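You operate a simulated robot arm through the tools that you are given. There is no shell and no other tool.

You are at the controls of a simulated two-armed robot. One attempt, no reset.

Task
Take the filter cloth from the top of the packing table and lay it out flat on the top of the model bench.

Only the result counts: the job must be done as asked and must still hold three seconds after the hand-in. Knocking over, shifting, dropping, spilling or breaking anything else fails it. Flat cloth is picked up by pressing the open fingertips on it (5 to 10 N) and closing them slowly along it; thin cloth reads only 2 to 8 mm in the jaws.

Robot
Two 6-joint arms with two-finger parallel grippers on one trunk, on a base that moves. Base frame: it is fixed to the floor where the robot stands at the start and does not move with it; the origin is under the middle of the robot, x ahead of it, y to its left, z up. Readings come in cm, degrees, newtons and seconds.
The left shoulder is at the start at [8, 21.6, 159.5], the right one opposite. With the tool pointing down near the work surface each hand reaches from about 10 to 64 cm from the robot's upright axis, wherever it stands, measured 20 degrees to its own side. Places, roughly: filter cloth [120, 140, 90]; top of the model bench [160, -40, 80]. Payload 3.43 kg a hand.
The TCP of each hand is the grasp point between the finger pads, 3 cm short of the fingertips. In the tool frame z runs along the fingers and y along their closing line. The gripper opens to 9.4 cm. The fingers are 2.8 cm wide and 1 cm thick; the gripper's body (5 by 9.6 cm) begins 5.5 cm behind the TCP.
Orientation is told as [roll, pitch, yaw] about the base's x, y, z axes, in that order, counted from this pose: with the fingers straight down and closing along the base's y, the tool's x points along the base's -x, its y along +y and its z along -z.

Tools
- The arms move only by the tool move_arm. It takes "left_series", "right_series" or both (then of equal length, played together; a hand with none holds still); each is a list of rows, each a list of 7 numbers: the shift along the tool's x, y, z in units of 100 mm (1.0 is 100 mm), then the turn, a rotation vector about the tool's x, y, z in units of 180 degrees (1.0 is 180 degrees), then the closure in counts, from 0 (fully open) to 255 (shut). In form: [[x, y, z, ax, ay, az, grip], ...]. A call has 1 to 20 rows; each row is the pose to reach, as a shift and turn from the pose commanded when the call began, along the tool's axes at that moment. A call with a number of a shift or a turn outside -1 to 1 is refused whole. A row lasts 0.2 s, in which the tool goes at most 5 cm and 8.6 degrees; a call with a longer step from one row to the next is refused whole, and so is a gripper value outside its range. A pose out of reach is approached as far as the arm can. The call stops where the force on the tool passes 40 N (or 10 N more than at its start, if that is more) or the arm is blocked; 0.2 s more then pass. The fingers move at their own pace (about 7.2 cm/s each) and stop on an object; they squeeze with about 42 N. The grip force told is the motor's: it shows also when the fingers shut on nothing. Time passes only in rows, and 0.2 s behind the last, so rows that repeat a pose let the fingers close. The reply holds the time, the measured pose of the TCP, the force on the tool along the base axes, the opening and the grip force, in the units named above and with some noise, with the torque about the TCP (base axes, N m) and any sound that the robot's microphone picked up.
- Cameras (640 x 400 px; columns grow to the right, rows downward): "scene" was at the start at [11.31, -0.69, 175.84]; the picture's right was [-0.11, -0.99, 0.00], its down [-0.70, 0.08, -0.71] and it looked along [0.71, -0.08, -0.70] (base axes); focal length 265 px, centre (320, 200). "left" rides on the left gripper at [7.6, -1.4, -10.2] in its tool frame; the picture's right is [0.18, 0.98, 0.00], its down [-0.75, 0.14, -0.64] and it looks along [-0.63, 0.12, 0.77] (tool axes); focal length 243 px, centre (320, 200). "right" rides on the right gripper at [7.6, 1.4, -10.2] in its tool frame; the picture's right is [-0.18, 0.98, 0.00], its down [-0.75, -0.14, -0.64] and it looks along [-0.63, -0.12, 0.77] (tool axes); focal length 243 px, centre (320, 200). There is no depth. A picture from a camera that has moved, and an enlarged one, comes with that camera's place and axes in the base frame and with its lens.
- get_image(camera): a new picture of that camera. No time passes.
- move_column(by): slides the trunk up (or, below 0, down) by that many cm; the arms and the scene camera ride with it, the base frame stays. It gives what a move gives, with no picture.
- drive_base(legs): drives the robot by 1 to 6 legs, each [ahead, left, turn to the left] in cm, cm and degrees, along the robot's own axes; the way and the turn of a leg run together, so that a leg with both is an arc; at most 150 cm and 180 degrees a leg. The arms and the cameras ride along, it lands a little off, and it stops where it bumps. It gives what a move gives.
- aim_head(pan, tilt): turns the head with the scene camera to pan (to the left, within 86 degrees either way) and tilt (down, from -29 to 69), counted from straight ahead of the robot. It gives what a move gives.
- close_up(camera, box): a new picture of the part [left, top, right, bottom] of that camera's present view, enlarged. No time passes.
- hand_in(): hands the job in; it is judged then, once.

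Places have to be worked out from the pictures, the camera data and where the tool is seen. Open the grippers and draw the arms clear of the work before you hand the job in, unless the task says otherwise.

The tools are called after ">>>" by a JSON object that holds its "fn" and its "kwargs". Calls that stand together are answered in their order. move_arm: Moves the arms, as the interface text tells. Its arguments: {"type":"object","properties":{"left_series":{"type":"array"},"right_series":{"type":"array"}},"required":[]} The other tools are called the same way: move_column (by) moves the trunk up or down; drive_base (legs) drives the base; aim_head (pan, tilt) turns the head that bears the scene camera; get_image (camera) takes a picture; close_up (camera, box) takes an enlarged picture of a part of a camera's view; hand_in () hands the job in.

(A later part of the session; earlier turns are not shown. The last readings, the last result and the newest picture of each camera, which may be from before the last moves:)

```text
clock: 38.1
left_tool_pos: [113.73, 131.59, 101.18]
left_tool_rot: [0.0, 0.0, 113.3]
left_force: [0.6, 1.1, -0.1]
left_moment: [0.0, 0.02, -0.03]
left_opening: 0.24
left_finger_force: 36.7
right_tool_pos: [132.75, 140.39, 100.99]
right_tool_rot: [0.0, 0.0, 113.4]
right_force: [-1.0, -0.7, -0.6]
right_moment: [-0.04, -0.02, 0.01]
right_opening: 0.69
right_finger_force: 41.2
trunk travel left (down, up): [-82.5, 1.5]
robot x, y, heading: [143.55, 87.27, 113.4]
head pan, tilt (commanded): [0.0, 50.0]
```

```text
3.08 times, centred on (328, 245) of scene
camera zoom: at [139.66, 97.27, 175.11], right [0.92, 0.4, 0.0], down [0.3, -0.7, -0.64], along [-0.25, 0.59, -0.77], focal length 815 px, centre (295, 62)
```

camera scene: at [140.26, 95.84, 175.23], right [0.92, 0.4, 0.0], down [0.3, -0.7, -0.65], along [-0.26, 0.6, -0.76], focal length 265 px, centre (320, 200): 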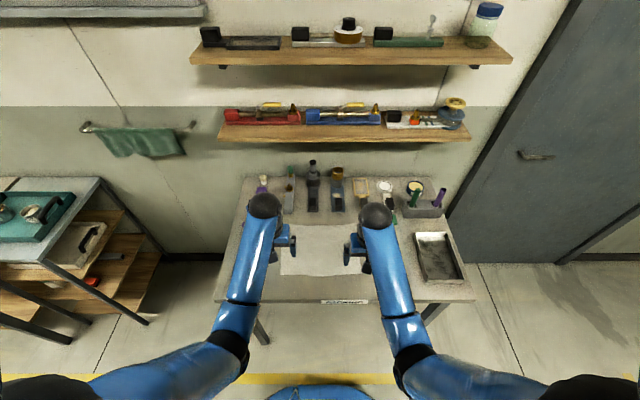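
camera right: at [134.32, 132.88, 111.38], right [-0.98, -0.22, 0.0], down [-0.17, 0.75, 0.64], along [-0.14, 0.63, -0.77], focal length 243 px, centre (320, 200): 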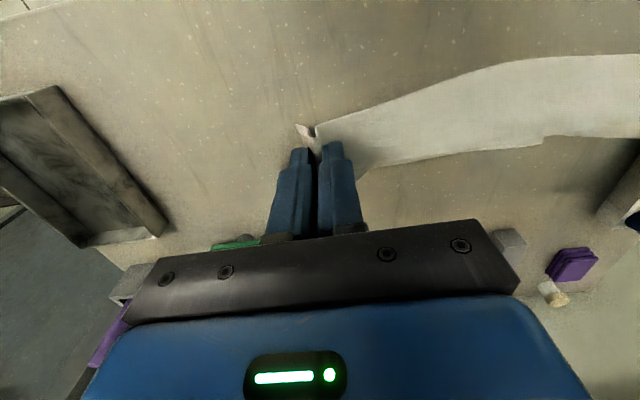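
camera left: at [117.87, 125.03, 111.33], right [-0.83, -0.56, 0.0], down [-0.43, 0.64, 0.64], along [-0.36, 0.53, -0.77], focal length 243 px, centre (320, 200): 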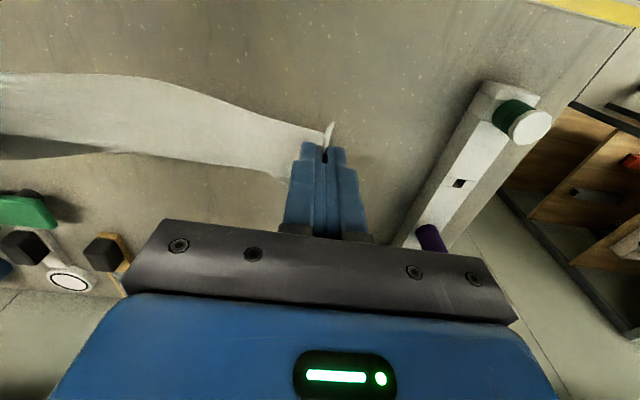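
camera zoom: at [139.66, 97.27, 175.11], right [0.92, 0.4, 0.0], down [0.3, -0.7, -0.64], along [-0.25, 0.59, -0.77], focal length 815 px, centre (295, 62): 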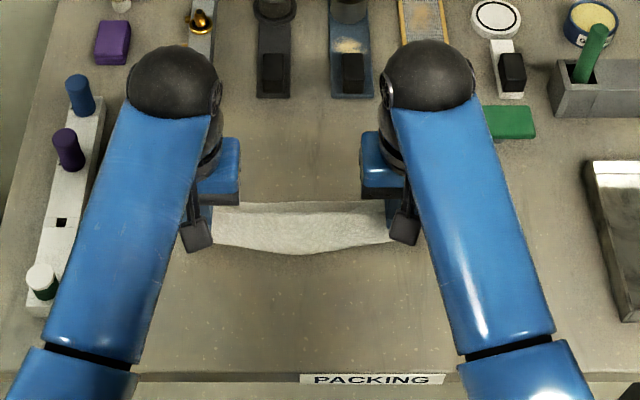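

The cloth hangs between the hands. I raise a last 3 cm and then back the base off from the table.

>>> {"fn": "move_arm", "kwargs": {"left_series": [[0, 0, -0.15, 0, 0, 0, 255], [0, 0, -0.3, 0, 0, 0, 255], [0, 0, -0.3, 0, 0, 0, 255]], "right_series": [[0, 0, -0.15, 0, 0, 0, 255], [0, 0, -0.3, 0, 0, 0, 255], [0, 0, -0.3, 0, 0, 0, 255]]}}

>>> {"fn": "move_column", "kwargs": {"by": 1.5}}

>>> {"fn": "drive_base", "kwargs": {"legs": [[-12, 0, 0], [-13, 0, 0]]}}

>>> {"fn": "get_image", "kwargs": {"camera": "scene"}}

>>> {"fn": "get_image", "kwargs": {"camera": "left"}}

```text
clock: 38.9
left_tool_pos: [113.7, 131.44, 104.06]
left_tool_rot: [0.0, -0.1, 113.3]
left_force: [0.0, 0.4, -1.3]
left_moment: [-0.03, 0.0, -0.01]
left_opening: 0.23
left_finger_force: 37.1
right_tool_pos: [132.84, 140.63, 104.02]
right_tool_rot: [-0.1, -0.1, 113.5]
right_force: [0.4, -0.5, 0.2]
right_moment: [0.03, -0.02, 0.01]
right_opening: 0.66
right_finger_force: 41.0
trunk travel left (down, up): [-82.5, 1.5]
robot x, y, heading: [143.77, 86.94, 113.5]
head pan, tilt (commanded): [0.0, 50.0]
```

```text
clock: 39.5
left_tool_pos: [113.64, 131.55, 105.5]
left_tool_rot: [-0.1, -0.2, 113.3]
left_force: [0.1, 0.2, -0.3]
left_moment: [-0.04, 0.04, 0.0]
left_opening: 0.2
left_finger_force: 36.7
right_tool_pos: [132.68, 140.53, 105.57]
right_tool_rot: [0.1, -0.1, 113.4]
right_force: [0.4, 0.2, -0.6]
right_moment: [-0.01, -0.03, 0.04]
right_opening: 0.69
right_finger_force: 40.3
trunk travel left (down, up): [-84.0, 0.0]
robot x, y, heading: [143.49, 87.06, 113.4]
head pan, tilt (commanded): [0.0, 50.0]
```

```text
clock: 41.7
left_tool_pos: [123.29, 109.1, 105.25]
left_tool_rot: [0.0, 0.1, 113.5]
left_force: [0.1, 0.2, -0.8]
left_moment: [-0.04, 0.02, 0.01]
left_opening: 0.22
left_finger_force: 36.5
right_tool_pos: [142.34, 118.31, 105.4]
right_tool_rot: [0.0, 0.1, 113.4]
right_force: [-0.3, 0.4, -0.6]
right_moment: [0.01, 0.0, -0.01]
right_opening: 0.65
right_finger_force: 40.7
trunk travel left (down, up): [-84.0, 0.0]
robot x, y, heading: [153.32, 64.36, 113.5]
head pan, tilt (commanded): [0.0, 50.0]
```

```text
taken
camera scene: at [149.2, 75.22, 176.54], right [0.92, 0.4, 0.0], down [0.31, -0.71, -0.64], along [-0.25, 0.59, -0.77], focal length 265 px, centre (320, 200)
```

scene: 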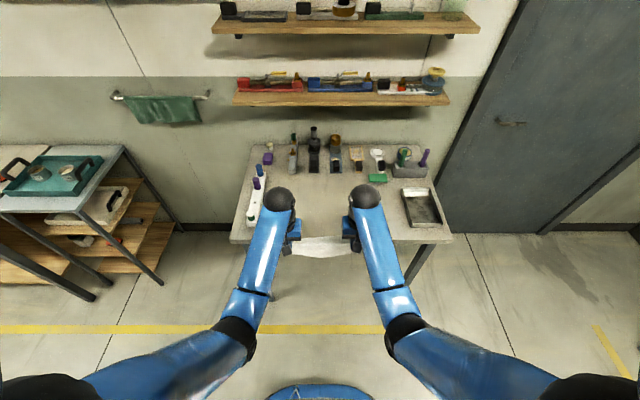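

```text
taken
camera left: at [127.5, 102.72, 115.56], right [-0.83, -0.56, 0.0], down [-0.43, 0.64, 0.64], along [-0.36, 0.53, -0.77], focal length 243 px, centre (320, 200)
```

left: 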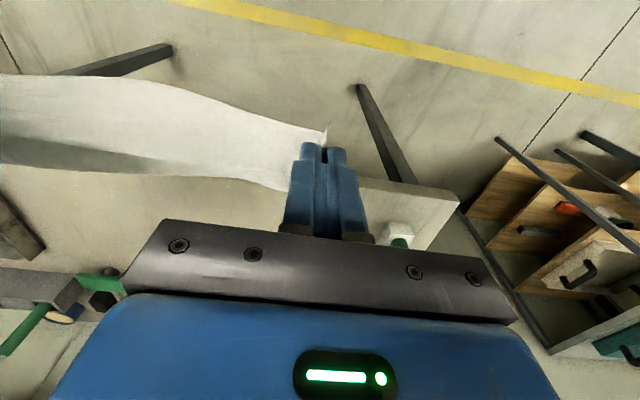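

The cloth hangs freely clear of the table edge. I back off 5 cm more, turn right to face the model bench (heading ≈ -68°), slide right, staying ~70 cm from its front edge, and look.

>>> {"fn": "drive_base", "kwargs": {"legs": [[-5, 0, 0], [0, 0, -90], [0, 0, -91.5], [0, -40, 0], [0, -42.6, 0]]}}

>>> {"fn": "get_image", "kwargs": {"camera": "scene"}}

>>> {"fn": "get_image", "kwargs": {"camera": "right"}}

```text
clock: 54.5
left_tool_pos: [110.33, -16.7, 105.46]
left_tool_rot: [-0.1, -0.2, -66.7]
left_force: [-1.7, -0.4, 0.8]
left_moment: [-0.02, 0.09, 0.1]
left_opening: 0.19
left_finger_force: 36.6
right_tool_pos: [91.21, -25.63, 105.46]
right_tool_rot: [-0.1, -0.2, -66.7]
right_force: [1.9, 1.4, -0.4]
right_moment: [-0.01, -0.03, 0.01]
right_opening: 0.23
right_finger_force: 37.0
trunk travel left (down, up): [-84.0, 0.0]
robot x, y, heading: [80.23, 27.59, -66.7]
head pan, tilt (commanded): [0.0, 50.0]
```

```text
taken
camera scene: at [84.86, 18.12, 176.61], right [-0.92, -0.39, 0.0], down [-0.3, 0.7, -0.64], along [0.25, -0.59, -0.77], focal length 265 px, centre (320, 200)
```

scene: 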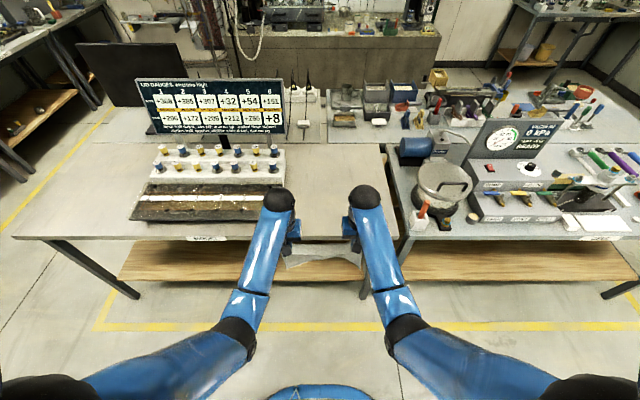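

```text
taken
camera right: at [89.39, -18.23, 115.92], right [0.98, 0.22, 0.0], down [0.17, -0.75, 0.64], along [0.14, -0.63, -0.77], focal length 243 px, centre (320, 200)
```

right: 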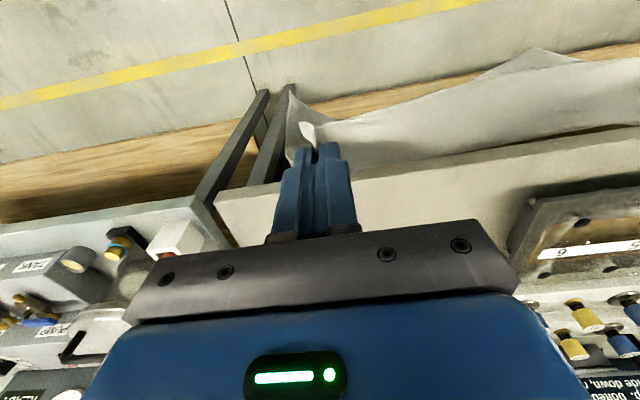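

The robot faces the bench, but the right jaw now reads 2.3 mm instead of 6.6. I check the grip and the bench closely.

>>> {"fn": "close_up", "kwargs": {"camera": "right", "box": [240, 40, 640, 240]}}

>>> {"fn": "get_image", "kwargs": {"camera": "left"}}

>>> {"fn": "close_up", "kwargs": {"camera": "scene", "box": [230, 120, 470, 290]}}

```text
1.60 times, centred on (440, 140) of right
camera zoom: at [89.39, -18.23, 115.92], right [0.98, 0.22, 0.0], down [0.17, -0.75, 0.64], along [0.14, -0.63, -0.77], focal length 388 px, centre (128, 296)
```

zoom: 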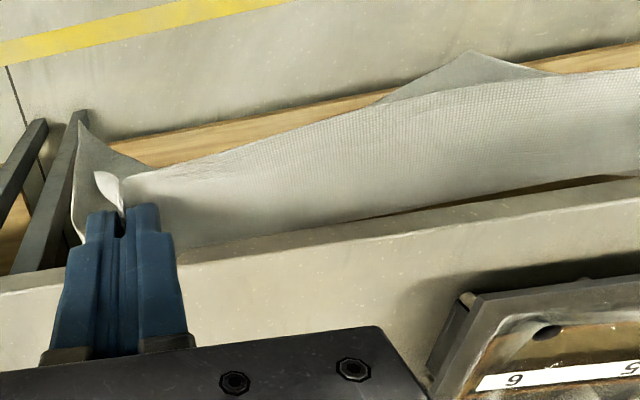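

```text
taken
camera left: at [105.89, -10.24, 115.75], right [0.83, 0.56, 0.0], down [0.43, -0.64, 0.64], along [0.36, -0.53, -0.77], focal length 243 px, centre (320, 200)
```

left: 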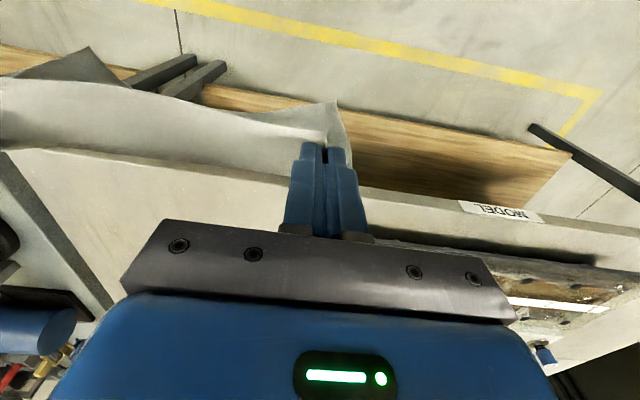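

```text
2.35 times, centred on (350, 205) of scene
camera zoom: at [84.86, 18.12, 176.61], right [-0.92, -0.39, 0.0], down [-0.3, 0.7, -0.64], along [0.25, -0.59, -0.77], focal length 623 px, centre (249, 188)
```

zoom: 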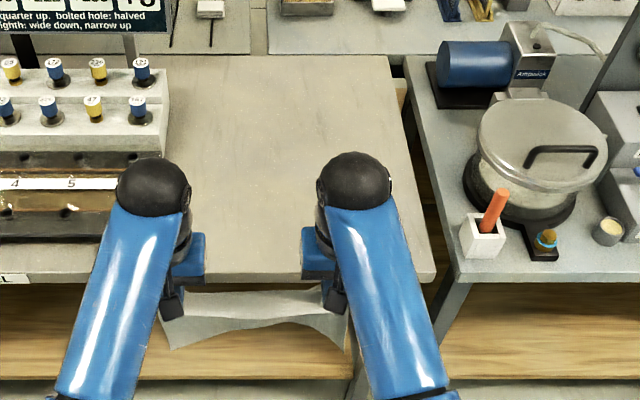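

The bench top seems to be at z≈85–86 too, so the hanging cloth (≈20 cm) needs more height to pass over its front edge. I try tilting both tools 30° so the fingers point forward-down, which should let the hands rise higher.

>>> {"fn": "move_arm", "kwargs": {"left_series": [[0, 0, 0, 0, -0.04, 0, 255], [0, 0, 0, 0, -0.08, 0, 255], [0, 0, 0, 0, -0.12, 0, 255], [0, 0, 0, 0, -0.1667, 0, 255], [0, 0, 0, 0, -0.1667, 0, 255]], "right_series": [[0, 0, 0, 0, -0.04, 0, 255], [0, 0, 0, 0, -0.08, 0, 255], [0, 0, 0, 0, -0.12, 0, 255], [0, 0, 0, 0, -0.1667, 0, 255], [0, 0, 0, 0, -0.1667, 0, 255]]}}

>>> {"fn": "get_image", "kwargs": {"camera": "scene"}}

>>> {"fn": "get_image", "kwargs": {"camera": "right"}}

```text
clock: 55.7
left_tool_pos: [110.22, -16.7, 105.54]
left_tool_rot: [0.0, -30.2, -66.7]
left_force: [-0.6, -0.9, 0.3]
left_moment: [0.01, 0.05, 0.04]
left_opening: 0.19
left_finger_force: 36.6
right_tool_pos: [90.94, -25.95, 105.57]
right_tool_rot: [0.0, -30.2, -66.7]
right_force: [1.2, 0.1, -0.2]
right_moment: [0.06, -0.08, 0.03]
right_opening: 0.22
right_finger_force: 37.6
trunk travel left (down, up): [-84.0, 0.0]
robot x, y, heading: [79.91, 27.69, -67.0]
head pan, tilt (commanded): [0.0, 50.0]
```

```text
taken
camera scene: at [84.5, 18.03, 176.62], right [-0.92, -0.39, 0.0], down [-0.3, 0.7, -0.64], along [0.25, -0.59, -0.77], focal length 265 px, centre (320, 200)
```

scene: 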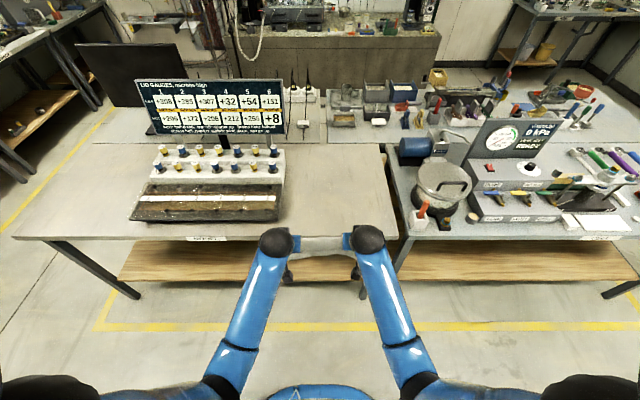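

```text
taken
camera right: at [87.57, -14.52, 110.72], right [0.97, 0.24, 0.09], down [0.0, -0.36, 0.93], along [0.26, -0.9, -0.34], focal length 243 px, centre (320, 200)
```

right: 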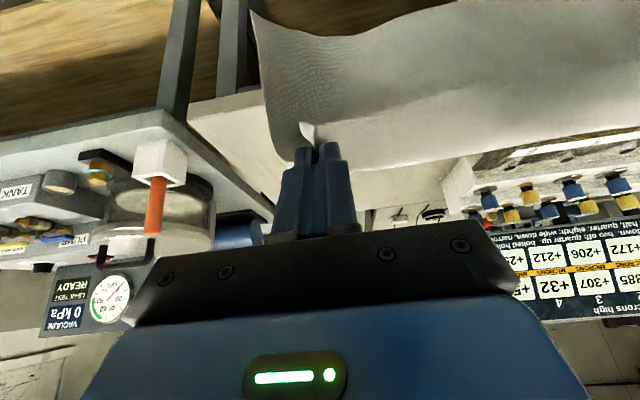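

Tilting works and the cloth stays held. I now raise both hands 8 cm straight up in the tilted pose.

>>> {"fn": "move_arm", "kwargs": {"left_series": [[-0.1, 0, -0.173, 0, 0, 0, 255], [-0.2, 0, -0.346, 0, 0, 0, 255], [-0.3, 0, -0.52, 0, 0, 0, 255], [-0.4, 0, -0.693, 0, 0, 0, 255], [-0.4, 0, -0.693, 0, 0, 0, 255]], "right_series": [[-0.1, 0, -0.173, 0, 0, 0, 255], [-0.2, 0, -0.346, 0, 0, 0, 255], [-0.3, 0, -0.52, 0, 0, 0, 255], [-0.4, 0, -0.693, 0, 0, 0, 255], [-0.4, 0, -0.693, 0, 0, 0, 255]]}}

>>> {"fn": "get_image", "kwargs": {"camera": "scene"}}

```text
clock: 56.9
left_tool_pos: [110.1, -16.75, 113.51]
left_tool_rot: [0.0, -30.2, -66.7]
left_force: [-1.2, -0.7, 0.7]
left_moment: [-0.03, 0.03, 0.02]
left_opening: 0.19
left_finger_force: 36.3
right_tool_pos: [91.0, -25.87, 113.56]
right_tool_rot: [0.0, -30.1, -66.7]
right_force: [2.4, 0.3, -0.2]
right_moment: [0.01, -0.03, 0.05]
right_opening: 0.25
right_finger_force: 37.0
trunk travel left (down, up): [-84.0, 0.0]
robot x, y, heading: [80.35, 27.87, -67.0]
head pan, tilt (commanded): [0.0, 50.0]
```

```text
taken
camera scene: at [84.45, 18.0, 176.62], right [-0.92, -0.39, 0.0], down [-0.3, 0.7, -0.64], along [0.25, -0.59, -0.77], focal length 265 px, centre (320, 200)
```

scene: 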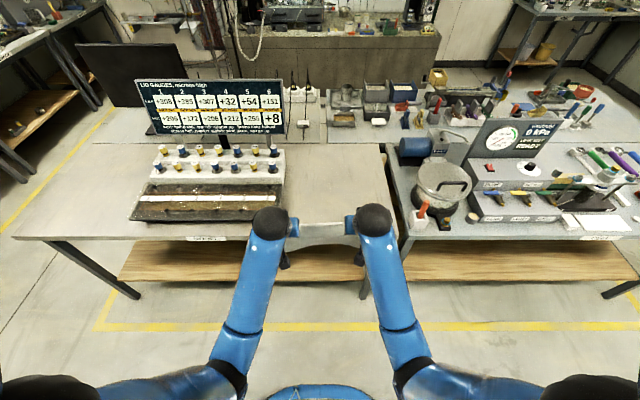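

Hands are now at z=113.5 with ~5 cm of predicted clearance below the cloth. The bench edge is ~67 cm ahead and the free width runs from about -17 to +31 cm lateral, so I ease the hands together slightly, shift right 7.5 cm and go forward 20 cm first.

>>> {"fn": "move_arm", "kwargs": {"left_series": [[0, -0.025, 0, 0, 0, 0, 255], [0, -0.025, 0, 0, 0, 0, 255]], "right_series": [[0, 0.025, 0, 0, 0, 0, 255], [0, 0.025, 0, 0, 0, 0, 255]]}}

>>> {"fn": "drive_base", "kwargs": {"legs": [[0, -7.5, 0], [20, 0, 0]]}}

>>> {"fn": "get_image", "kwargs": {"camera": "scene"}}

>>> {"fn": "get_image", "kwargs": {"camera": "right"}}

>>> {"fn": "get_image", "kwargs": {"camera": "left"}}

```text
clock: 57.5
left_tool_pos: [109.88, -16.89, 113.55]
left_tool_rot: [0.0, -30.0, -66.7]
left_force: [-0.4, 0.6, 0.2]
left_moment: [0.02, 0.0, 0.05]
left_opening: 0.19
left_finger_force: 37.1
right_tool_pos: [91.25, -25.74, 113.51]
right_tool_rot: [0.0, -30.0, -66.7]
right_force: [0.3, -0.5, 0.1]
right_moment: [0.01, 0.03, 0.06]
right_opening: 0.26
right_finger_force: 37.0
trunk travel left (down, up): [-84.0, 0.0]
robot x, y, heading: [80.18, 27.85, -66.9]
head pan, tilt (commanded): [0.0, 50.0]
```

```text
clock: 59.8
left_tool_pos: [110.55, -37.55, 113.79]
left_tool_rot: [0.0, -30.3, -66.7]
left_force: [0.0, -0.1, 0.4]
left_moment: [0.0, 0.0, 0.03]
left_opening: 0.17
left_finger_force: 37.3
right_tool_pos: [91.97, -46.42, 113.82]
right_tool_rot: [0.1, -30.4, -66.8]
right_force: [0.2, -0.1, 0.1]
right_moment: [-0.02, -0.01, 0.04]
right_opening: 0.25
right_finger_force: 37.1
trunk travel left (down, up): [-84.0, 0.0]
robot x, y, heading: [80.88, 6.61, -66.7]
head pan, tilt (commanded): [0.0, 50.0]
```

```text
taken
camera scene: at [85.01, -2.58, 176.67], right [-0.92, -0.4, 0.0], down [-0.3, 0.7, -0.65], along [0.26, -0.59, -0.76], focal length 265 px, centre (320, 200)
```

scene: 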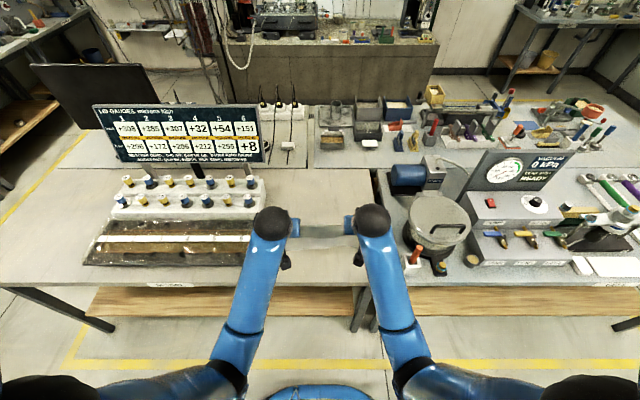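

```text
taken
camera right: at [88.4, -35.2, 118.85], right [0.97, 0.24, 0.09], down [0.0, -0.36, 0.93], along [0.26, -0.9, -0.34], focal length 243 px, centre (320, 200)
```

right: 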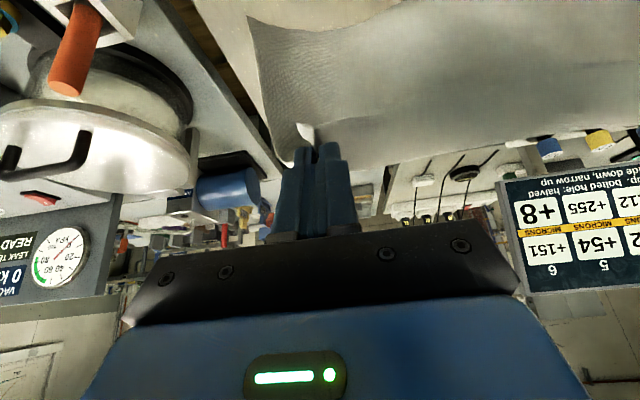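

```text
taken
camera left: at [104.47, -27.4, 118.72], right [0.84, 0.54, -0.09], down [0.26, -0.24, 0.93], along [0.48, -0.81, -0.34], focal length 243 px, centre (320, 200)
```

left: 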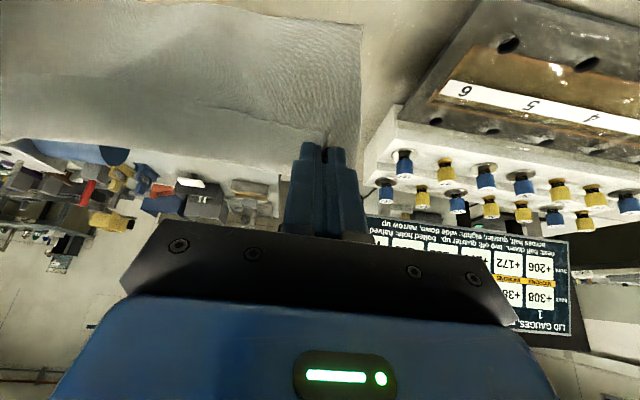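

Closer now. I enlarge the scene to locate the bench's right edge and front edge relative to the hands.

>>> {"fn": "close_up", "kwargs": {"camera": "scene", "box": [200, 140, 440, 310]}}

```text
2.35 times, centred on (320, 225) of scene
camera zoom: at [85.01, -2.58, 176.67], right [-0.92, -0.4, 0.0], down [-0.3, 0.7, -0.65], along [0.26, -0.59, -0.76], focal length 623 px, centre (320, 141)
```

zoom: 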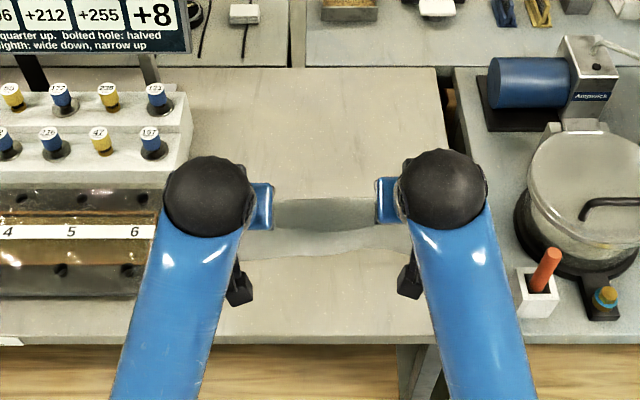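

The cloth is centred over the free area (free lateral range about -24 to +22 cm) and the bench front edge is ~47.5 cm ahead. I move forward another 11 cm.

>>> {"fn": "drive_base", "kwargs": {"legs": [[11, 0, 0]]}}

>>> {"fn": "get_image", "kwargs": {"camera": "scene"}}

>>> {"fn": "get_image", "kwargs": {"camera": "right"}}

>>> {"fn": "get_image", "kwargs": {"camera": "left"}}

```text
clock: 61.0
left_tool_pos: [114.73, -47.17, 113.95]
left_tool_rot: [0.0, -30.4, -66.7]
left_force: [-0.2, 0.9, 0.0]
left_moment: [0.0, -0.03, 0.05]
left_opening: 0.22
left_finger_force: 37.5
right_tool_pos: [96.11, -56.08, 113.97]
right_tool_rot: [0.0, -30.5, -66.7]
right_force: [0.3, 0.2, 0.3]
right_moment: [-0.02, 0.0, 0.05]
right_opening: 0.25
right_finger_force: 37.7
trunk travel left (down, up): [-84.0, 0.0]
robot x, y, heading: [84.98, -3.74, -66.5]
head pan, tilt (commanded): [0.0, 50.0]
```

```text
taken
camera scene: at [89.1, -11.98, 176.7], right [-0.92, -0.4, 0.0], down [-0.3, 0.7, -0.65], along [0.26, -0.6, -0.76], focal length 265 px, centre (320, 200)
```

scene: 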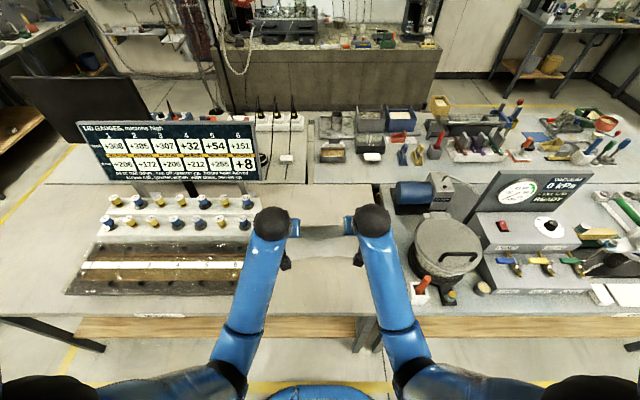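

```text
taken
camera right: at [92.54, -44.73, 118.96], right [0.97, 0.24, 0.09], down [0.0, -0.35, 0.94], along [0.26, -0.9, -0.34], focal length 243 px, centre (320, 200)
```

right: 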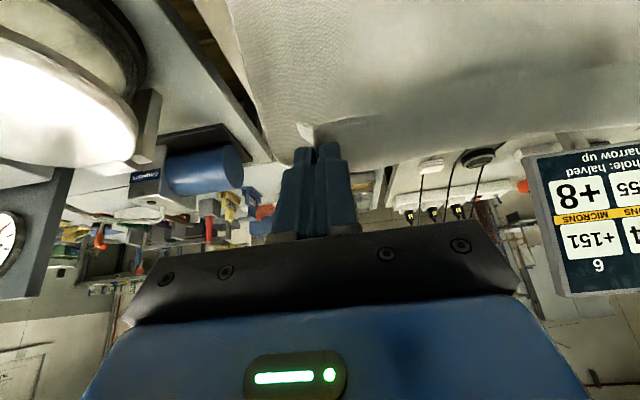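

```text
taken
camera left: at [108.61, -36.94, 118.82], right [0.84, 0.53, -0.09], down [0.26, -0.24, 0.94], along [0.48, -0.81, -0.34], focal length 243 px, centre (320, 200)
```

left: 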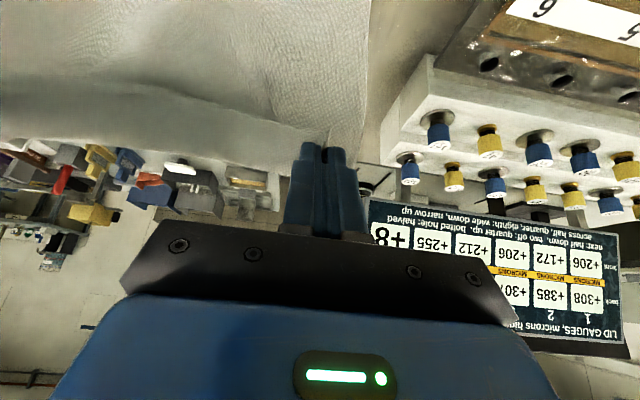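

All clear. I extend both hands forward 10 cm at constant height so the free edge will land about 26 cm deep on the bench.

>>> {"fn": "move_arm", "kwargs": {"left_series": [[-0.173, 0, 0.1, 0, 0, 0, 255], [-0.346, 0, 0.2, 0, 0, 0, 255], [-0.52, 0, 0.3, 0, 0, 0, 255], [-0.693, 0, 0.4, 0, 0, 0, 255], [-0.866, 0, 0.5, 0, 0, 0, 255], [-0.866, 0, 0.5, 0, 0, 0, 255], [-0.866, 0, 0.5, 0, 0, 0, 255]], "right_series": [[-0.173, 0, 0.1, 0, 0, 0, 255], [-0.346, 0, 0.2, 0, 0, 0, 255], [-0.52, 0, 0.3, 0, 0, 0, 255], [-0.693, 0, 0.4, 0, 0, 0, 255], [-0.866, 0, 0.5, 0, 0, 0, 255], [-0.866, 0, 0.5, 0, 0, 0, 255], [-0.866, 0, 0.5, 0, 0, 0, 255]]}}

>>> {"fn": "close_up", "kwargs": {"camera": "scene", "box": [200, 140, 440, 310]}}

>>> {"fn": "get_image", "kwargs": {"camera": "right"}}

```text
clock: 62.5
left_tool_pos: [118.93, -56.84, 113.51]
left_tool_rot: [0.0, -30.1, -66.8]
left_force: [-1.1, 0.9, 0.2]
left_moment: [0.02, 0.01, 0.04]
left_opening: 0.2
left_finger_force: 36.8
right_tool_pos: [100.28, -65.78, 113.45]
right_tool_rot: [0.1, -30.1, -66.7]
right_force: [0.3, -0.1, 0.1]
right_moment: [-0.01, 0.0, 0.05]
right_opening: 0.25
right_finger_force: 37.3
trunk travel left (down, up): [-84.0, 0.0]
robot x, y, heading: [85.08, -3.06, -66.9]
head pan, tilt (commanded): [0.0, 50.0]
```

```text
2.35 times, centred on (320, 225) of scene
camera zoom: at [89.57, -12.92, 176.62], right [-0.92, -0.4, 0.0], down [-0.3, 0.7, -0.64], along [0.25, -0.59, -0.77], focal length 623 px, centre (320, 141)
```

zoom: 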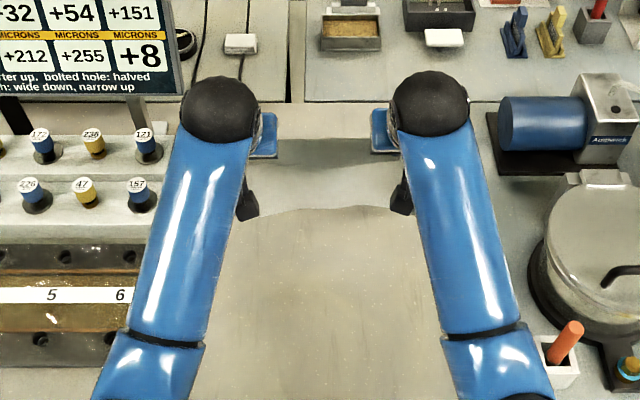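

```text
taken
camera right: at [96.78, -54.55, 118.67], right [0.97, 0.24, 0.09], down [0.0, -0.36, 0.93], along [0.26, -0.9, -0.35], focal length 243 px, centre (320, 200)
```

right: 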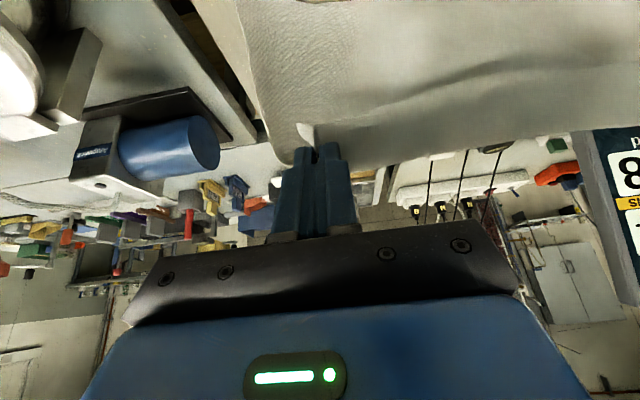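

The cloth hangs about 26 cm deep over the bench. I lower straight down 6 cm so the free edge just meets the bench, then look.

>>> {"fn": "move_arm", "kwargs": {"left_series": [[0.075, 0, 0.13, 0, 0, 0, 255], [0.15, 0, 0.26, 0, 0, 0, 255], [0.225, 0, 0.39, 0, 0, 0, 255], [0.3, 0, 0.52, 0, 0, 0, 255], [0.3, 0, 0.52, 0, 0, 0, 255]], "right_series": [[0.075, 0, 0.13, 0, 0, 0, 255], [0.15, 0, 0.26, 0, 0, 0, 255], [0.225, 0, 0.39, 0, 0, 0, 255], [0.3, 0, 0.52, 0, 0, 0, 255], [0.3, 0, 0.52, 0, 0, 0, 255]]}}

>>> {"fn": "close_up", "kwargs": {"camera": "scene", "box": [200, 140, 440, 310]}}

>>> {"fn": "get_image", "kwargs": {"camera": "left"}}

>>> {"fn": "get_image", "kwargs": {"camera": "right"}}

```text
clock: 63.8
left_tool_pos: [118.89, -56.88, 107.54]
left_tool_rot: [-0.1, -30.1, -66.8]
left_force: [0.2, -0.3, 0.4]
left_moment: [-0.02, 0.02, 0.01]
left_opening: 0.2
left_finger_force: 37.2
right_tool_pos: [100.25, -65.87, 107.56]
right_tool_rot: [0.0, -30.1, -66.7]
right_force: [0.0, 0.2, -0.6]
right_moment: [-0.01, 0.0, 0.02]
right_opening: 0.26
right_finger_force: 37.2
trunk travel left (down, up): [-84.0, 0.0]
robot x, y, heading: [85.13, -3.15, -66.4]
head pan, tilt (commanded): [0.0, 50.0]
```

```text
2.35 times, centred on (320, 225) of scene
camera zoom: at [89.58, -12.95, 176.62], right [-0.92, -0.4, 0.0], down [-0.3, 0.7, -0.64], along [0.25, -0.59, -0.77], focal length 623 px, centre (320, 141)
```

zoom: 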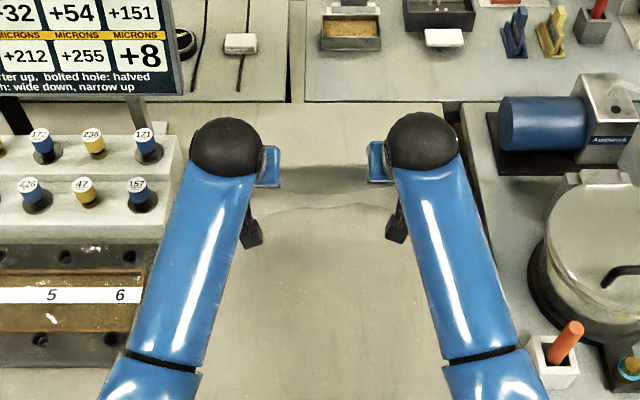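

```text
taken
camera left: at [112.89, -46.8, 112.55], right [0.84, 0.54, -0.09], down [0.26, -0.25, 0.93], along [0.48, -0.81, -0.35], focal length 243 px, centre (320, 200)
```

left: 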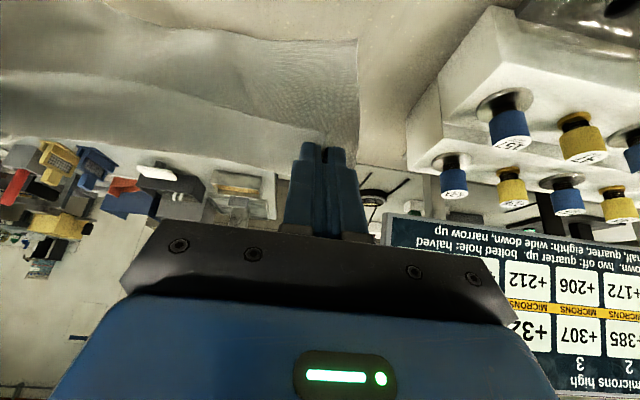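

```text
taken
camera right: at [96.85, -54.54, 112.65], right [0.97, 0.24, 0.09], down [0.0, -0.36, 0.93], along [0.26, -0.9, -0.35], focal length 243 px, centre (320, 200)
```

right: 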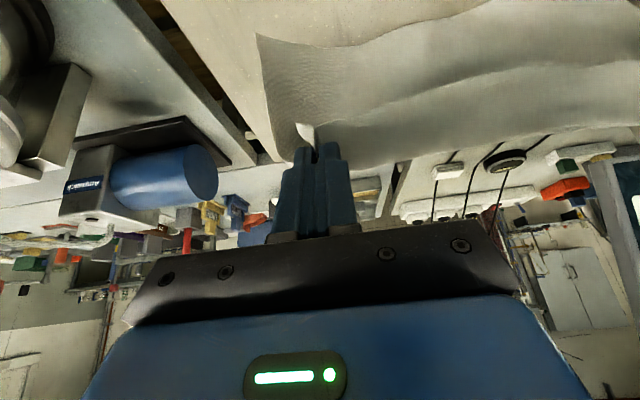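

Both far corners now touch the bench around 70 cm ahead, forward of the hands, at lateral -13 and +17. I lay the cloth by moving hands back and down along a straight path, unwinding the tilt to half on the way.

>>> {"fn": "move_arm", "kwargs": {"left_series": [[0.0958, 0, 0.0399, 0, 0.0083, 0, 255], [0.1916, 0, 0.0798, 0, 0.0167, 0, 255], [0.2874, 0, 0.1197, 0, 0.025, 0, 255], [0.3832, 0, 0.1596, 0, 0.0333, 0, 255], [0.479, 0, 0.1995, 0, 0.0417, 0, 255], [0.5748, 0, 0.2394, 0, 0.05, 0, 255], [0.6706, 0, 0.2793, 0, 0.0583, 0, 255], [0.7664, 0, 0.3192, 0, 0.0667, 0, 255], [0.8622, 0, 0.3591, 0, 0.075, 0, 255], [0.958, 0, 0.399, 0, 0.0833, 0, 255], [0.958, 0, 0.399, 0, 0.0833, 0, 255]], "right_series": [[0.0993, 0, 0.038, 0, 0.0083, 0, 255], [0.1986, 0, 0.076, 0, 0.0167, 0, 255], [0.2979, 0, 0.114, 0, 0.025, 0, 255], [0.3972, 0, 0.152, 0, 0.0333, 0, 255], [0.4965, 0, 0.19, 0, 0.0417, 0, 255], [0.5958, 0, 0.228, 0, 0.05, 0, 255], [0.6951, 0, 0.266, 0, 0.0583, 0, 255], [0.7944, 0, 0.304, 0, 0.0667, 0, 255], [0.8937, 0, 0.342, 0, 0.075, 0, 255], [0.993, 0, 0.38, 0, 0.0833, 0, 255], [0.993, 0, 0.38, 0, 0.0833, 0, 255]]}}

>>> {"fn": "close_up", "kwargs": {"camera": "scene", "box": [200, 140, 440, 310]}}

>>> {"fn": "get_image", "kwargs": {"camera": "left"}}

>>> {"fn": "get_image", "kwargs": {"camera": "right"}}

```text
clock: 66.2
left_tool_pos: [116.39, -51.18, 99.25]
left_tool_rot: [0.0, -14.9, -66.6]
left_force: [-0.2, 0.1, 0.3]
left_moment: [-0.03, 0.0, 0.07]
left_opening: 0.2
left_finger_force: 36.4
right_tool_pos: [97.57, -59.65, 99.23]
right_tool_rot: [-0.1, -15.1, -66.7]
right_force: [0.3, 0.2, 0.4]
right_moment: [0.02, 0.01, 0.04]
right_opening: 0.23
right_finger_force: 37.2
trunk travel left (down, up): [-84.0, 0.0]
robot x, y, heading: [85.48, -3.01, -66.6]
head pan, tilt (commanded): [0.0, 50.0]
```

```text
2.35 times, centred on (320, 225) of scene
camera zoom: at [89.6, -12.98, 176.61], right [-0.92, -0.4, 0.0], down [-0.3, 0.7, -0.64], along [0.25, -0.59, -0.77], focal length 623 px, centre (320, 141)
```

zoom: 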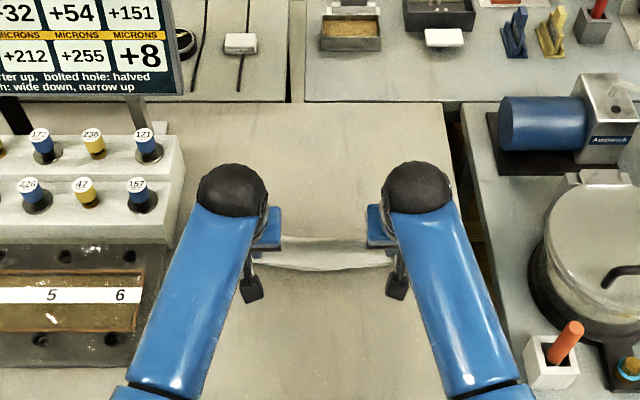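

```text
taken
camera left: at [111.07, -42.56, 107.15], right [0.83, 0.55, -0.05], down [0.35, -0.46, 0.82], along [0.43, -0.7, -0.58], focal length 243 px, centre (320, 200)
```

left: 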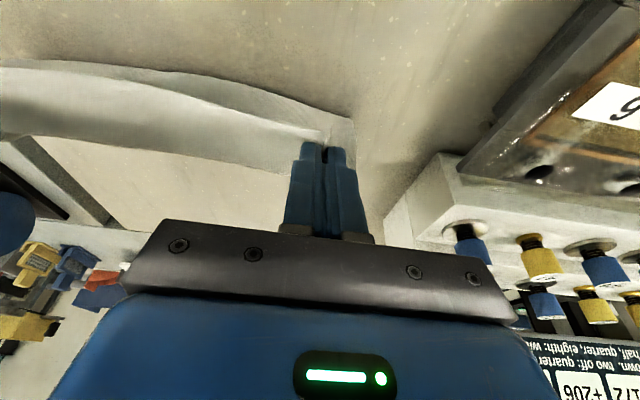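

```text
taken
camera right: at [94.83, -49.97, 107.27], right [0.97, 0.23, 0.05], down [0.09, -0.57, 0.82], along [0.21, -0.79, -0.58], focal length 243 px, centre (320, 200)
```

right: 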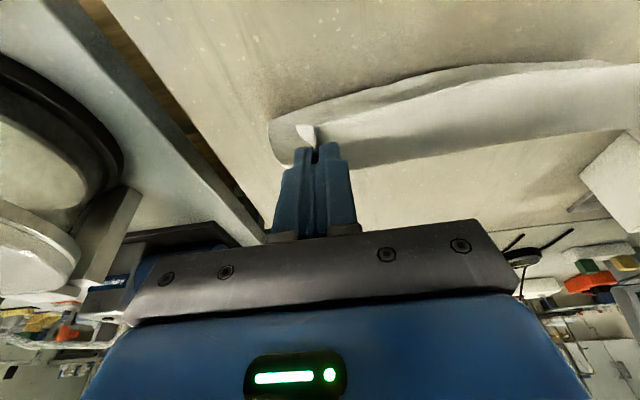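

The hands have come halfway. I take closer looks to judge how the cloth drapes between hands and bench.

>>> {"fn": "close_up", "kwargs": {"camera": "scene", "box": [270, 170, 370, 260]}}

>>> {"fn": "close_up", "kwargs": {"camera": "left", "box": [0, 40, 380, 240]}}

>>> {"fn": "close_up", "kwargs": {"camera": "right", "box": [240, 40, 640, 240]}}

```text
4.44 times, centred on (320, 215) of scene
camera zoom: at [89.6, -12.98, 176.61], right [-0.92, -0.4, 0.0], down [-0.3, 0.7, -0.64], along [0.25, -0.59, -0.77], focal length 1177 px, centre (320, 133)
```

zoom: 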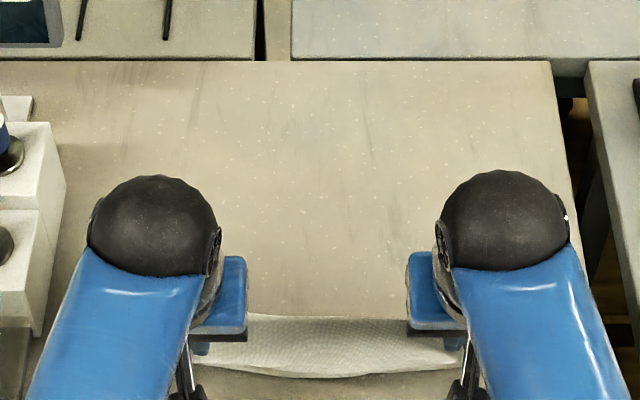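

```text
1.68 times, centred on (190, 140) of left
camera zoom: at [111.07, -42.56, 107.15], right [0.83, 0.55, -0.05], down [0.35, -0.46, 0.82], along [0.43, -0.7, -0.58], focal length 409 px, centre (539, 301)
```

zoom: 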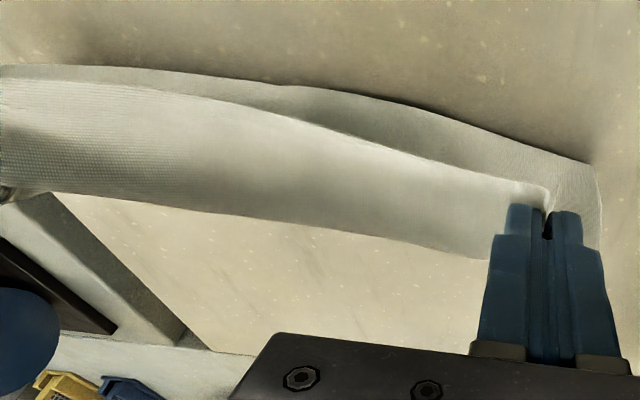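

```text
1.60 times, centred on (440, 140) of right
camera zoom: at [94.83, -49.97, 107.27], right [0.97, 0.23, 0.05], down [0.09, -0.57, 0.82], along [0.21, -0.79, -0.58], focal length 388 px, centre (128, 296)
```

zoom: 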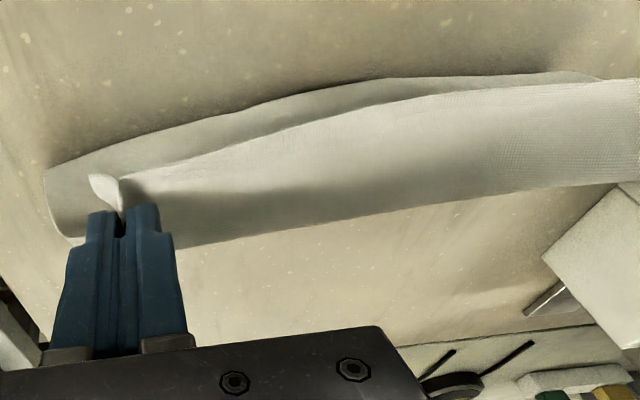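

The sheet leaves the hands forward and reaches the bench ahead of them, with the far corners hidden behind the wrists, so it's draping the right way. I continue back and down to just above the bench, bringing the tools upright.

>>> {"fn": "move_arm", "kwargs": {"left_series": [[0.083, 0, 0.0626, 0, 0.0083, 0, 255], [0.166, 0, 0.1252, 0, 0.0167, 0, 255], [0.249, 0, 0.1878, 0, 0.025, 0, 255], [0.332, 0, 0.2504, 0, 0.0333, 0, 255], [0.415, 0, 0.313, 0, 0.0417, 0, 255], [0.498, 0, 0.3756, 0, 0.05, 0, 255], [0.581, 0, 0.4382, 0, 0.0583, 0, 255], [0.664, 0, 0.5008, 0, 0.0667, 0, 255], [0.747, 0, 0.5634, 0, 0.075, 0, 255], [0.83, 0, 0.626, 0, 0.0833, 0, 255], [0.83, 0, 0.626, 0, 0.0833, 0, 255]], "right_series": [[0.085, 0, 0.0621, 0, 0.0083, 0, 255], [0.17, 0, 0.1242, 0, 0.0167, 0, 255], [0.255, 0, 0.1863, 0, 0.025, 0, 255], [0.34, 0, 0.2484, 0, 0.0333, 0, 255], [0.425, 0, 0.3105, 0, 0.0417, 0, 255], [0.51, 0, 0.3726, 0, 0.05, 0, 255], [0.595, 0, 0.4347, 0, 0.0583, 0, 255], [0.68, 0, 0.4968, 0, 0.0667, 0, 255], [0.765, 0, 0.5589, 0, 0.075, 0, 255], [0.85, 0, 0.621, 0, 0.0833, 0, 255], [0.85, 0, 0.621, 0, 0.0833, 0, 255]]}}

>>> {"fn": "close_up", "kwargs": {"camera": "scene", "box": [240, 170, 400, 280]}}

>>> {"fn": "get_image", "kwargs": {"camera": "left"}}

>>> {"fn": "get_image", "kwargs": {"camera": "right"}}

```text
clock: 68.5
left_tool_pos: [113.92, -45.31, 91.06]
left_tool_rot: [-0.1, -0.1, -66.7]
left_force: [-0.9, -0.4, 0.2]
left_moment: [-0.02, 0.04, 0.03]
left_opening: 0.21
left_finger_force: 36.6
right_tool_pos: [94.88, -53.65, 90.98]
right_tool_rot: [0.0, -0.1, -66.7]
right_force: [-0.2, -0.1, 0.0]
right_moment: [0.01, 0.0, 0.02]
right_opening: 0.24
right_finger_force: 37.1
trunk travel left (down, up): [-84.0, 0.0]
robot x, y, heading: [85.06, -3.79, -66.8]
head pan, tilt (commanded): [0.0, 50.0]
```

```text
3.64 times, centred on (320, 225) of scene
camera zoom: at [89.6, -12.97, 176.61], right [-0.92, -0.4, 0.0], down [-0.3, 0.7, -0.64], along [0.25, -0.59, -0.77], focal length 963 px, centre (320, 109)
```

zoom: 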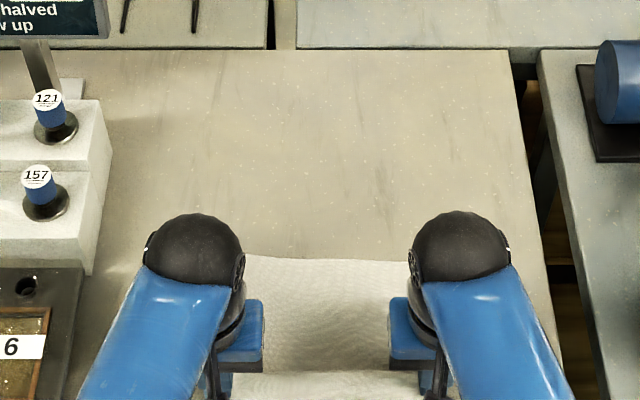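

```text
taken
camera left: at [109.43, -38.87, 101.3], right [0.83, 0.56, 0.0], down [0.43, -0.64, 0.64], along [0.36, -0.53, -0.77], focal length 243 px, centre (320, 200)
```

left: 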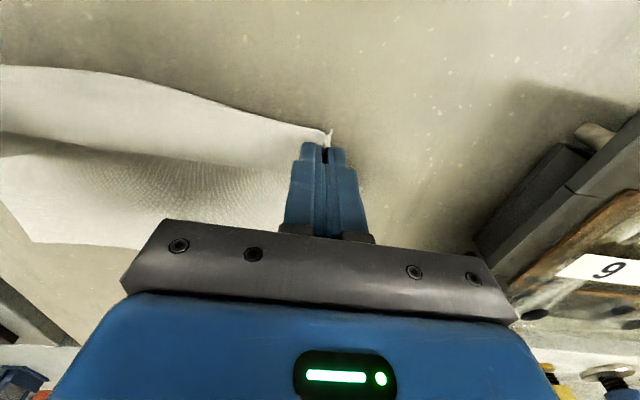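

```text
taken
camera right: at [93.18, -46.14, 101.4], right [0.98, 0.22, 0.0], down [0.17, -0.75, 0.64], along [0.14, -0.63, -0.77], focal length 243 px, centre (320, 200)
```

right: 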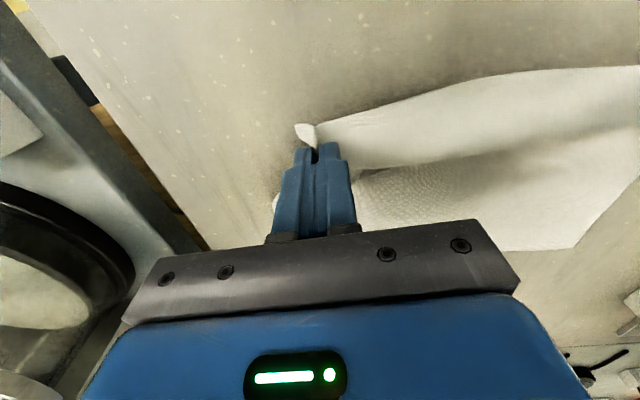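

The cloth is laying out well: its far edge is flat at ~65 cm ahead, with some slack left near the hands. I draw both hands back 3.5 cm while lowering 2 cm.

>>> {"fn": "move_arm", "kwargs": {"left_series": [[0.06, 0, 0.03, 0, 0, 0, 255], [0.12, 0, 0.06, 0, 0, 0, 255], [0.18, 0, 0.1, 0, 0, 0, 255], [0.24, 0, 0.14, 0, 0, 0, 255], [0.3, 0, 0.18, 0, 0, 0, 255], [0.35, 0, 0.2, 0, 0, 0, 255], [0.35, 0, 0.2, 0, 0, 0, 255]], "right_series": [[0.06, 0, 0.03, 0, 0, 0, 255], [0.12, 0, 0.06, 0, 0, 0, 255], [0.18, 0, 0.1, 0, 0, 0, 255], [0.24, 0, 0.14, 0, 0, 0, 255], [0.3, 0, 0.18, 0, 0, 0, 255], [0.35, 0, 0.2, 0, 0, 0, 255], [0.35, 0, 0.2, 0, 0, 0, 255]]}}

>>> {"fn": "close_up", "kwargs": {"camera": "scene", "box": [240, 170, 400, 280]}}

>>> {"fn": "get_image", "kwargs": {"camera": "left"}}

>>> {"fn": "get_image", "kwargs": {"camera": "right"}}

```text
clock: 70.2
left_tool_pos: [112.45, -42.04, 89.04]
left_tool_rot: [0.0, -0.1, -66.7]
left_force: [-0.7, 0.1, 0.9]
left_moment: [0.02, -0.04, 0.05]
left_opening: 0.2
left_finger_force: 37.2
right_tool_pos: [93.78, -50.53, 89.06]
right_tool_rot: [0.1, -0.2, -66.7]
right_force: [0.4, 0.7, -0.6]
right_moment: [0.04, -0.01, 0.02]
right_opening: 0.23
right_finger_force: 36.7
trunk travel left (down, up): [-84.0, 0.0]
robot x, y, heading: [84.99, -3.51, -67.0]
head pan, tilt (commanded): [0.0, 50.0]
```

```text
3.64 times, centred on (320, 225) of scene
camera zoom: at [89.6, -12.99, 176.61], right [-0.92, -0.4, 0.0], down [-0.3, 0.7, -0.64], along [0.25, -0.59, -0.77], focal length 963 px, centre (320, 109)
```

zoom: 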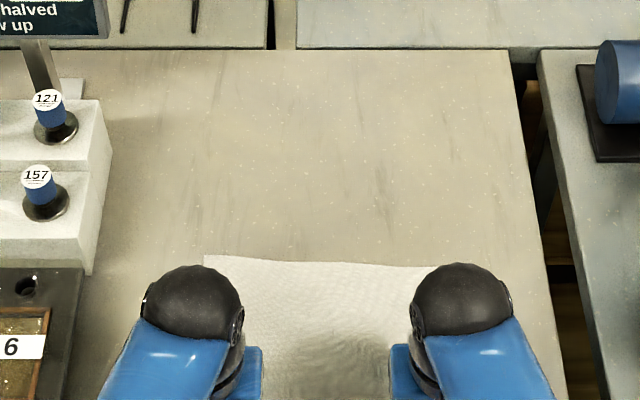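

```text
taken
camera left: at [108.1, -35.69, 99.26], right [0.83, 0.56, 0.0], down [0.43, -0.64, 0.64], along [0.36, -0.53, -0.77], focal length 243 px, centre (320, 200)
```

left: 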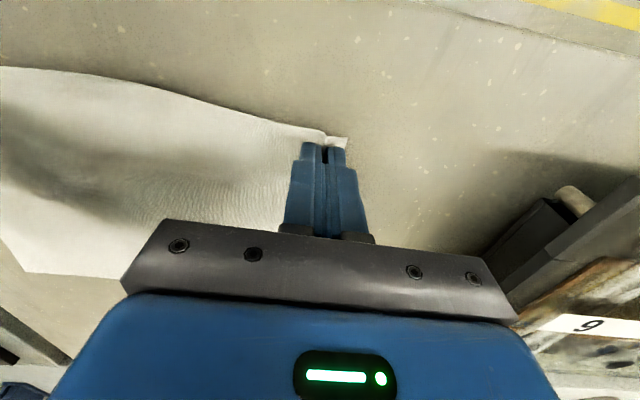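

```text
taken
camera right: at [91.78, -42.99, 99.4], right [0.98, 0.22, 0.0], down [0.17, -0.75, 0.64], along [0.14, -0.63, -0.77], focal length 243 px, centre (320, 200)
```

right: 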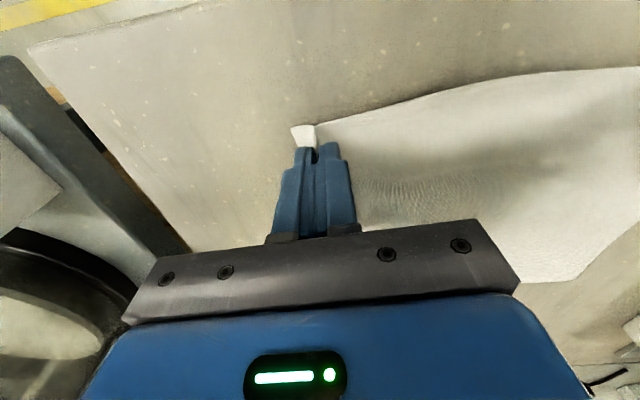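

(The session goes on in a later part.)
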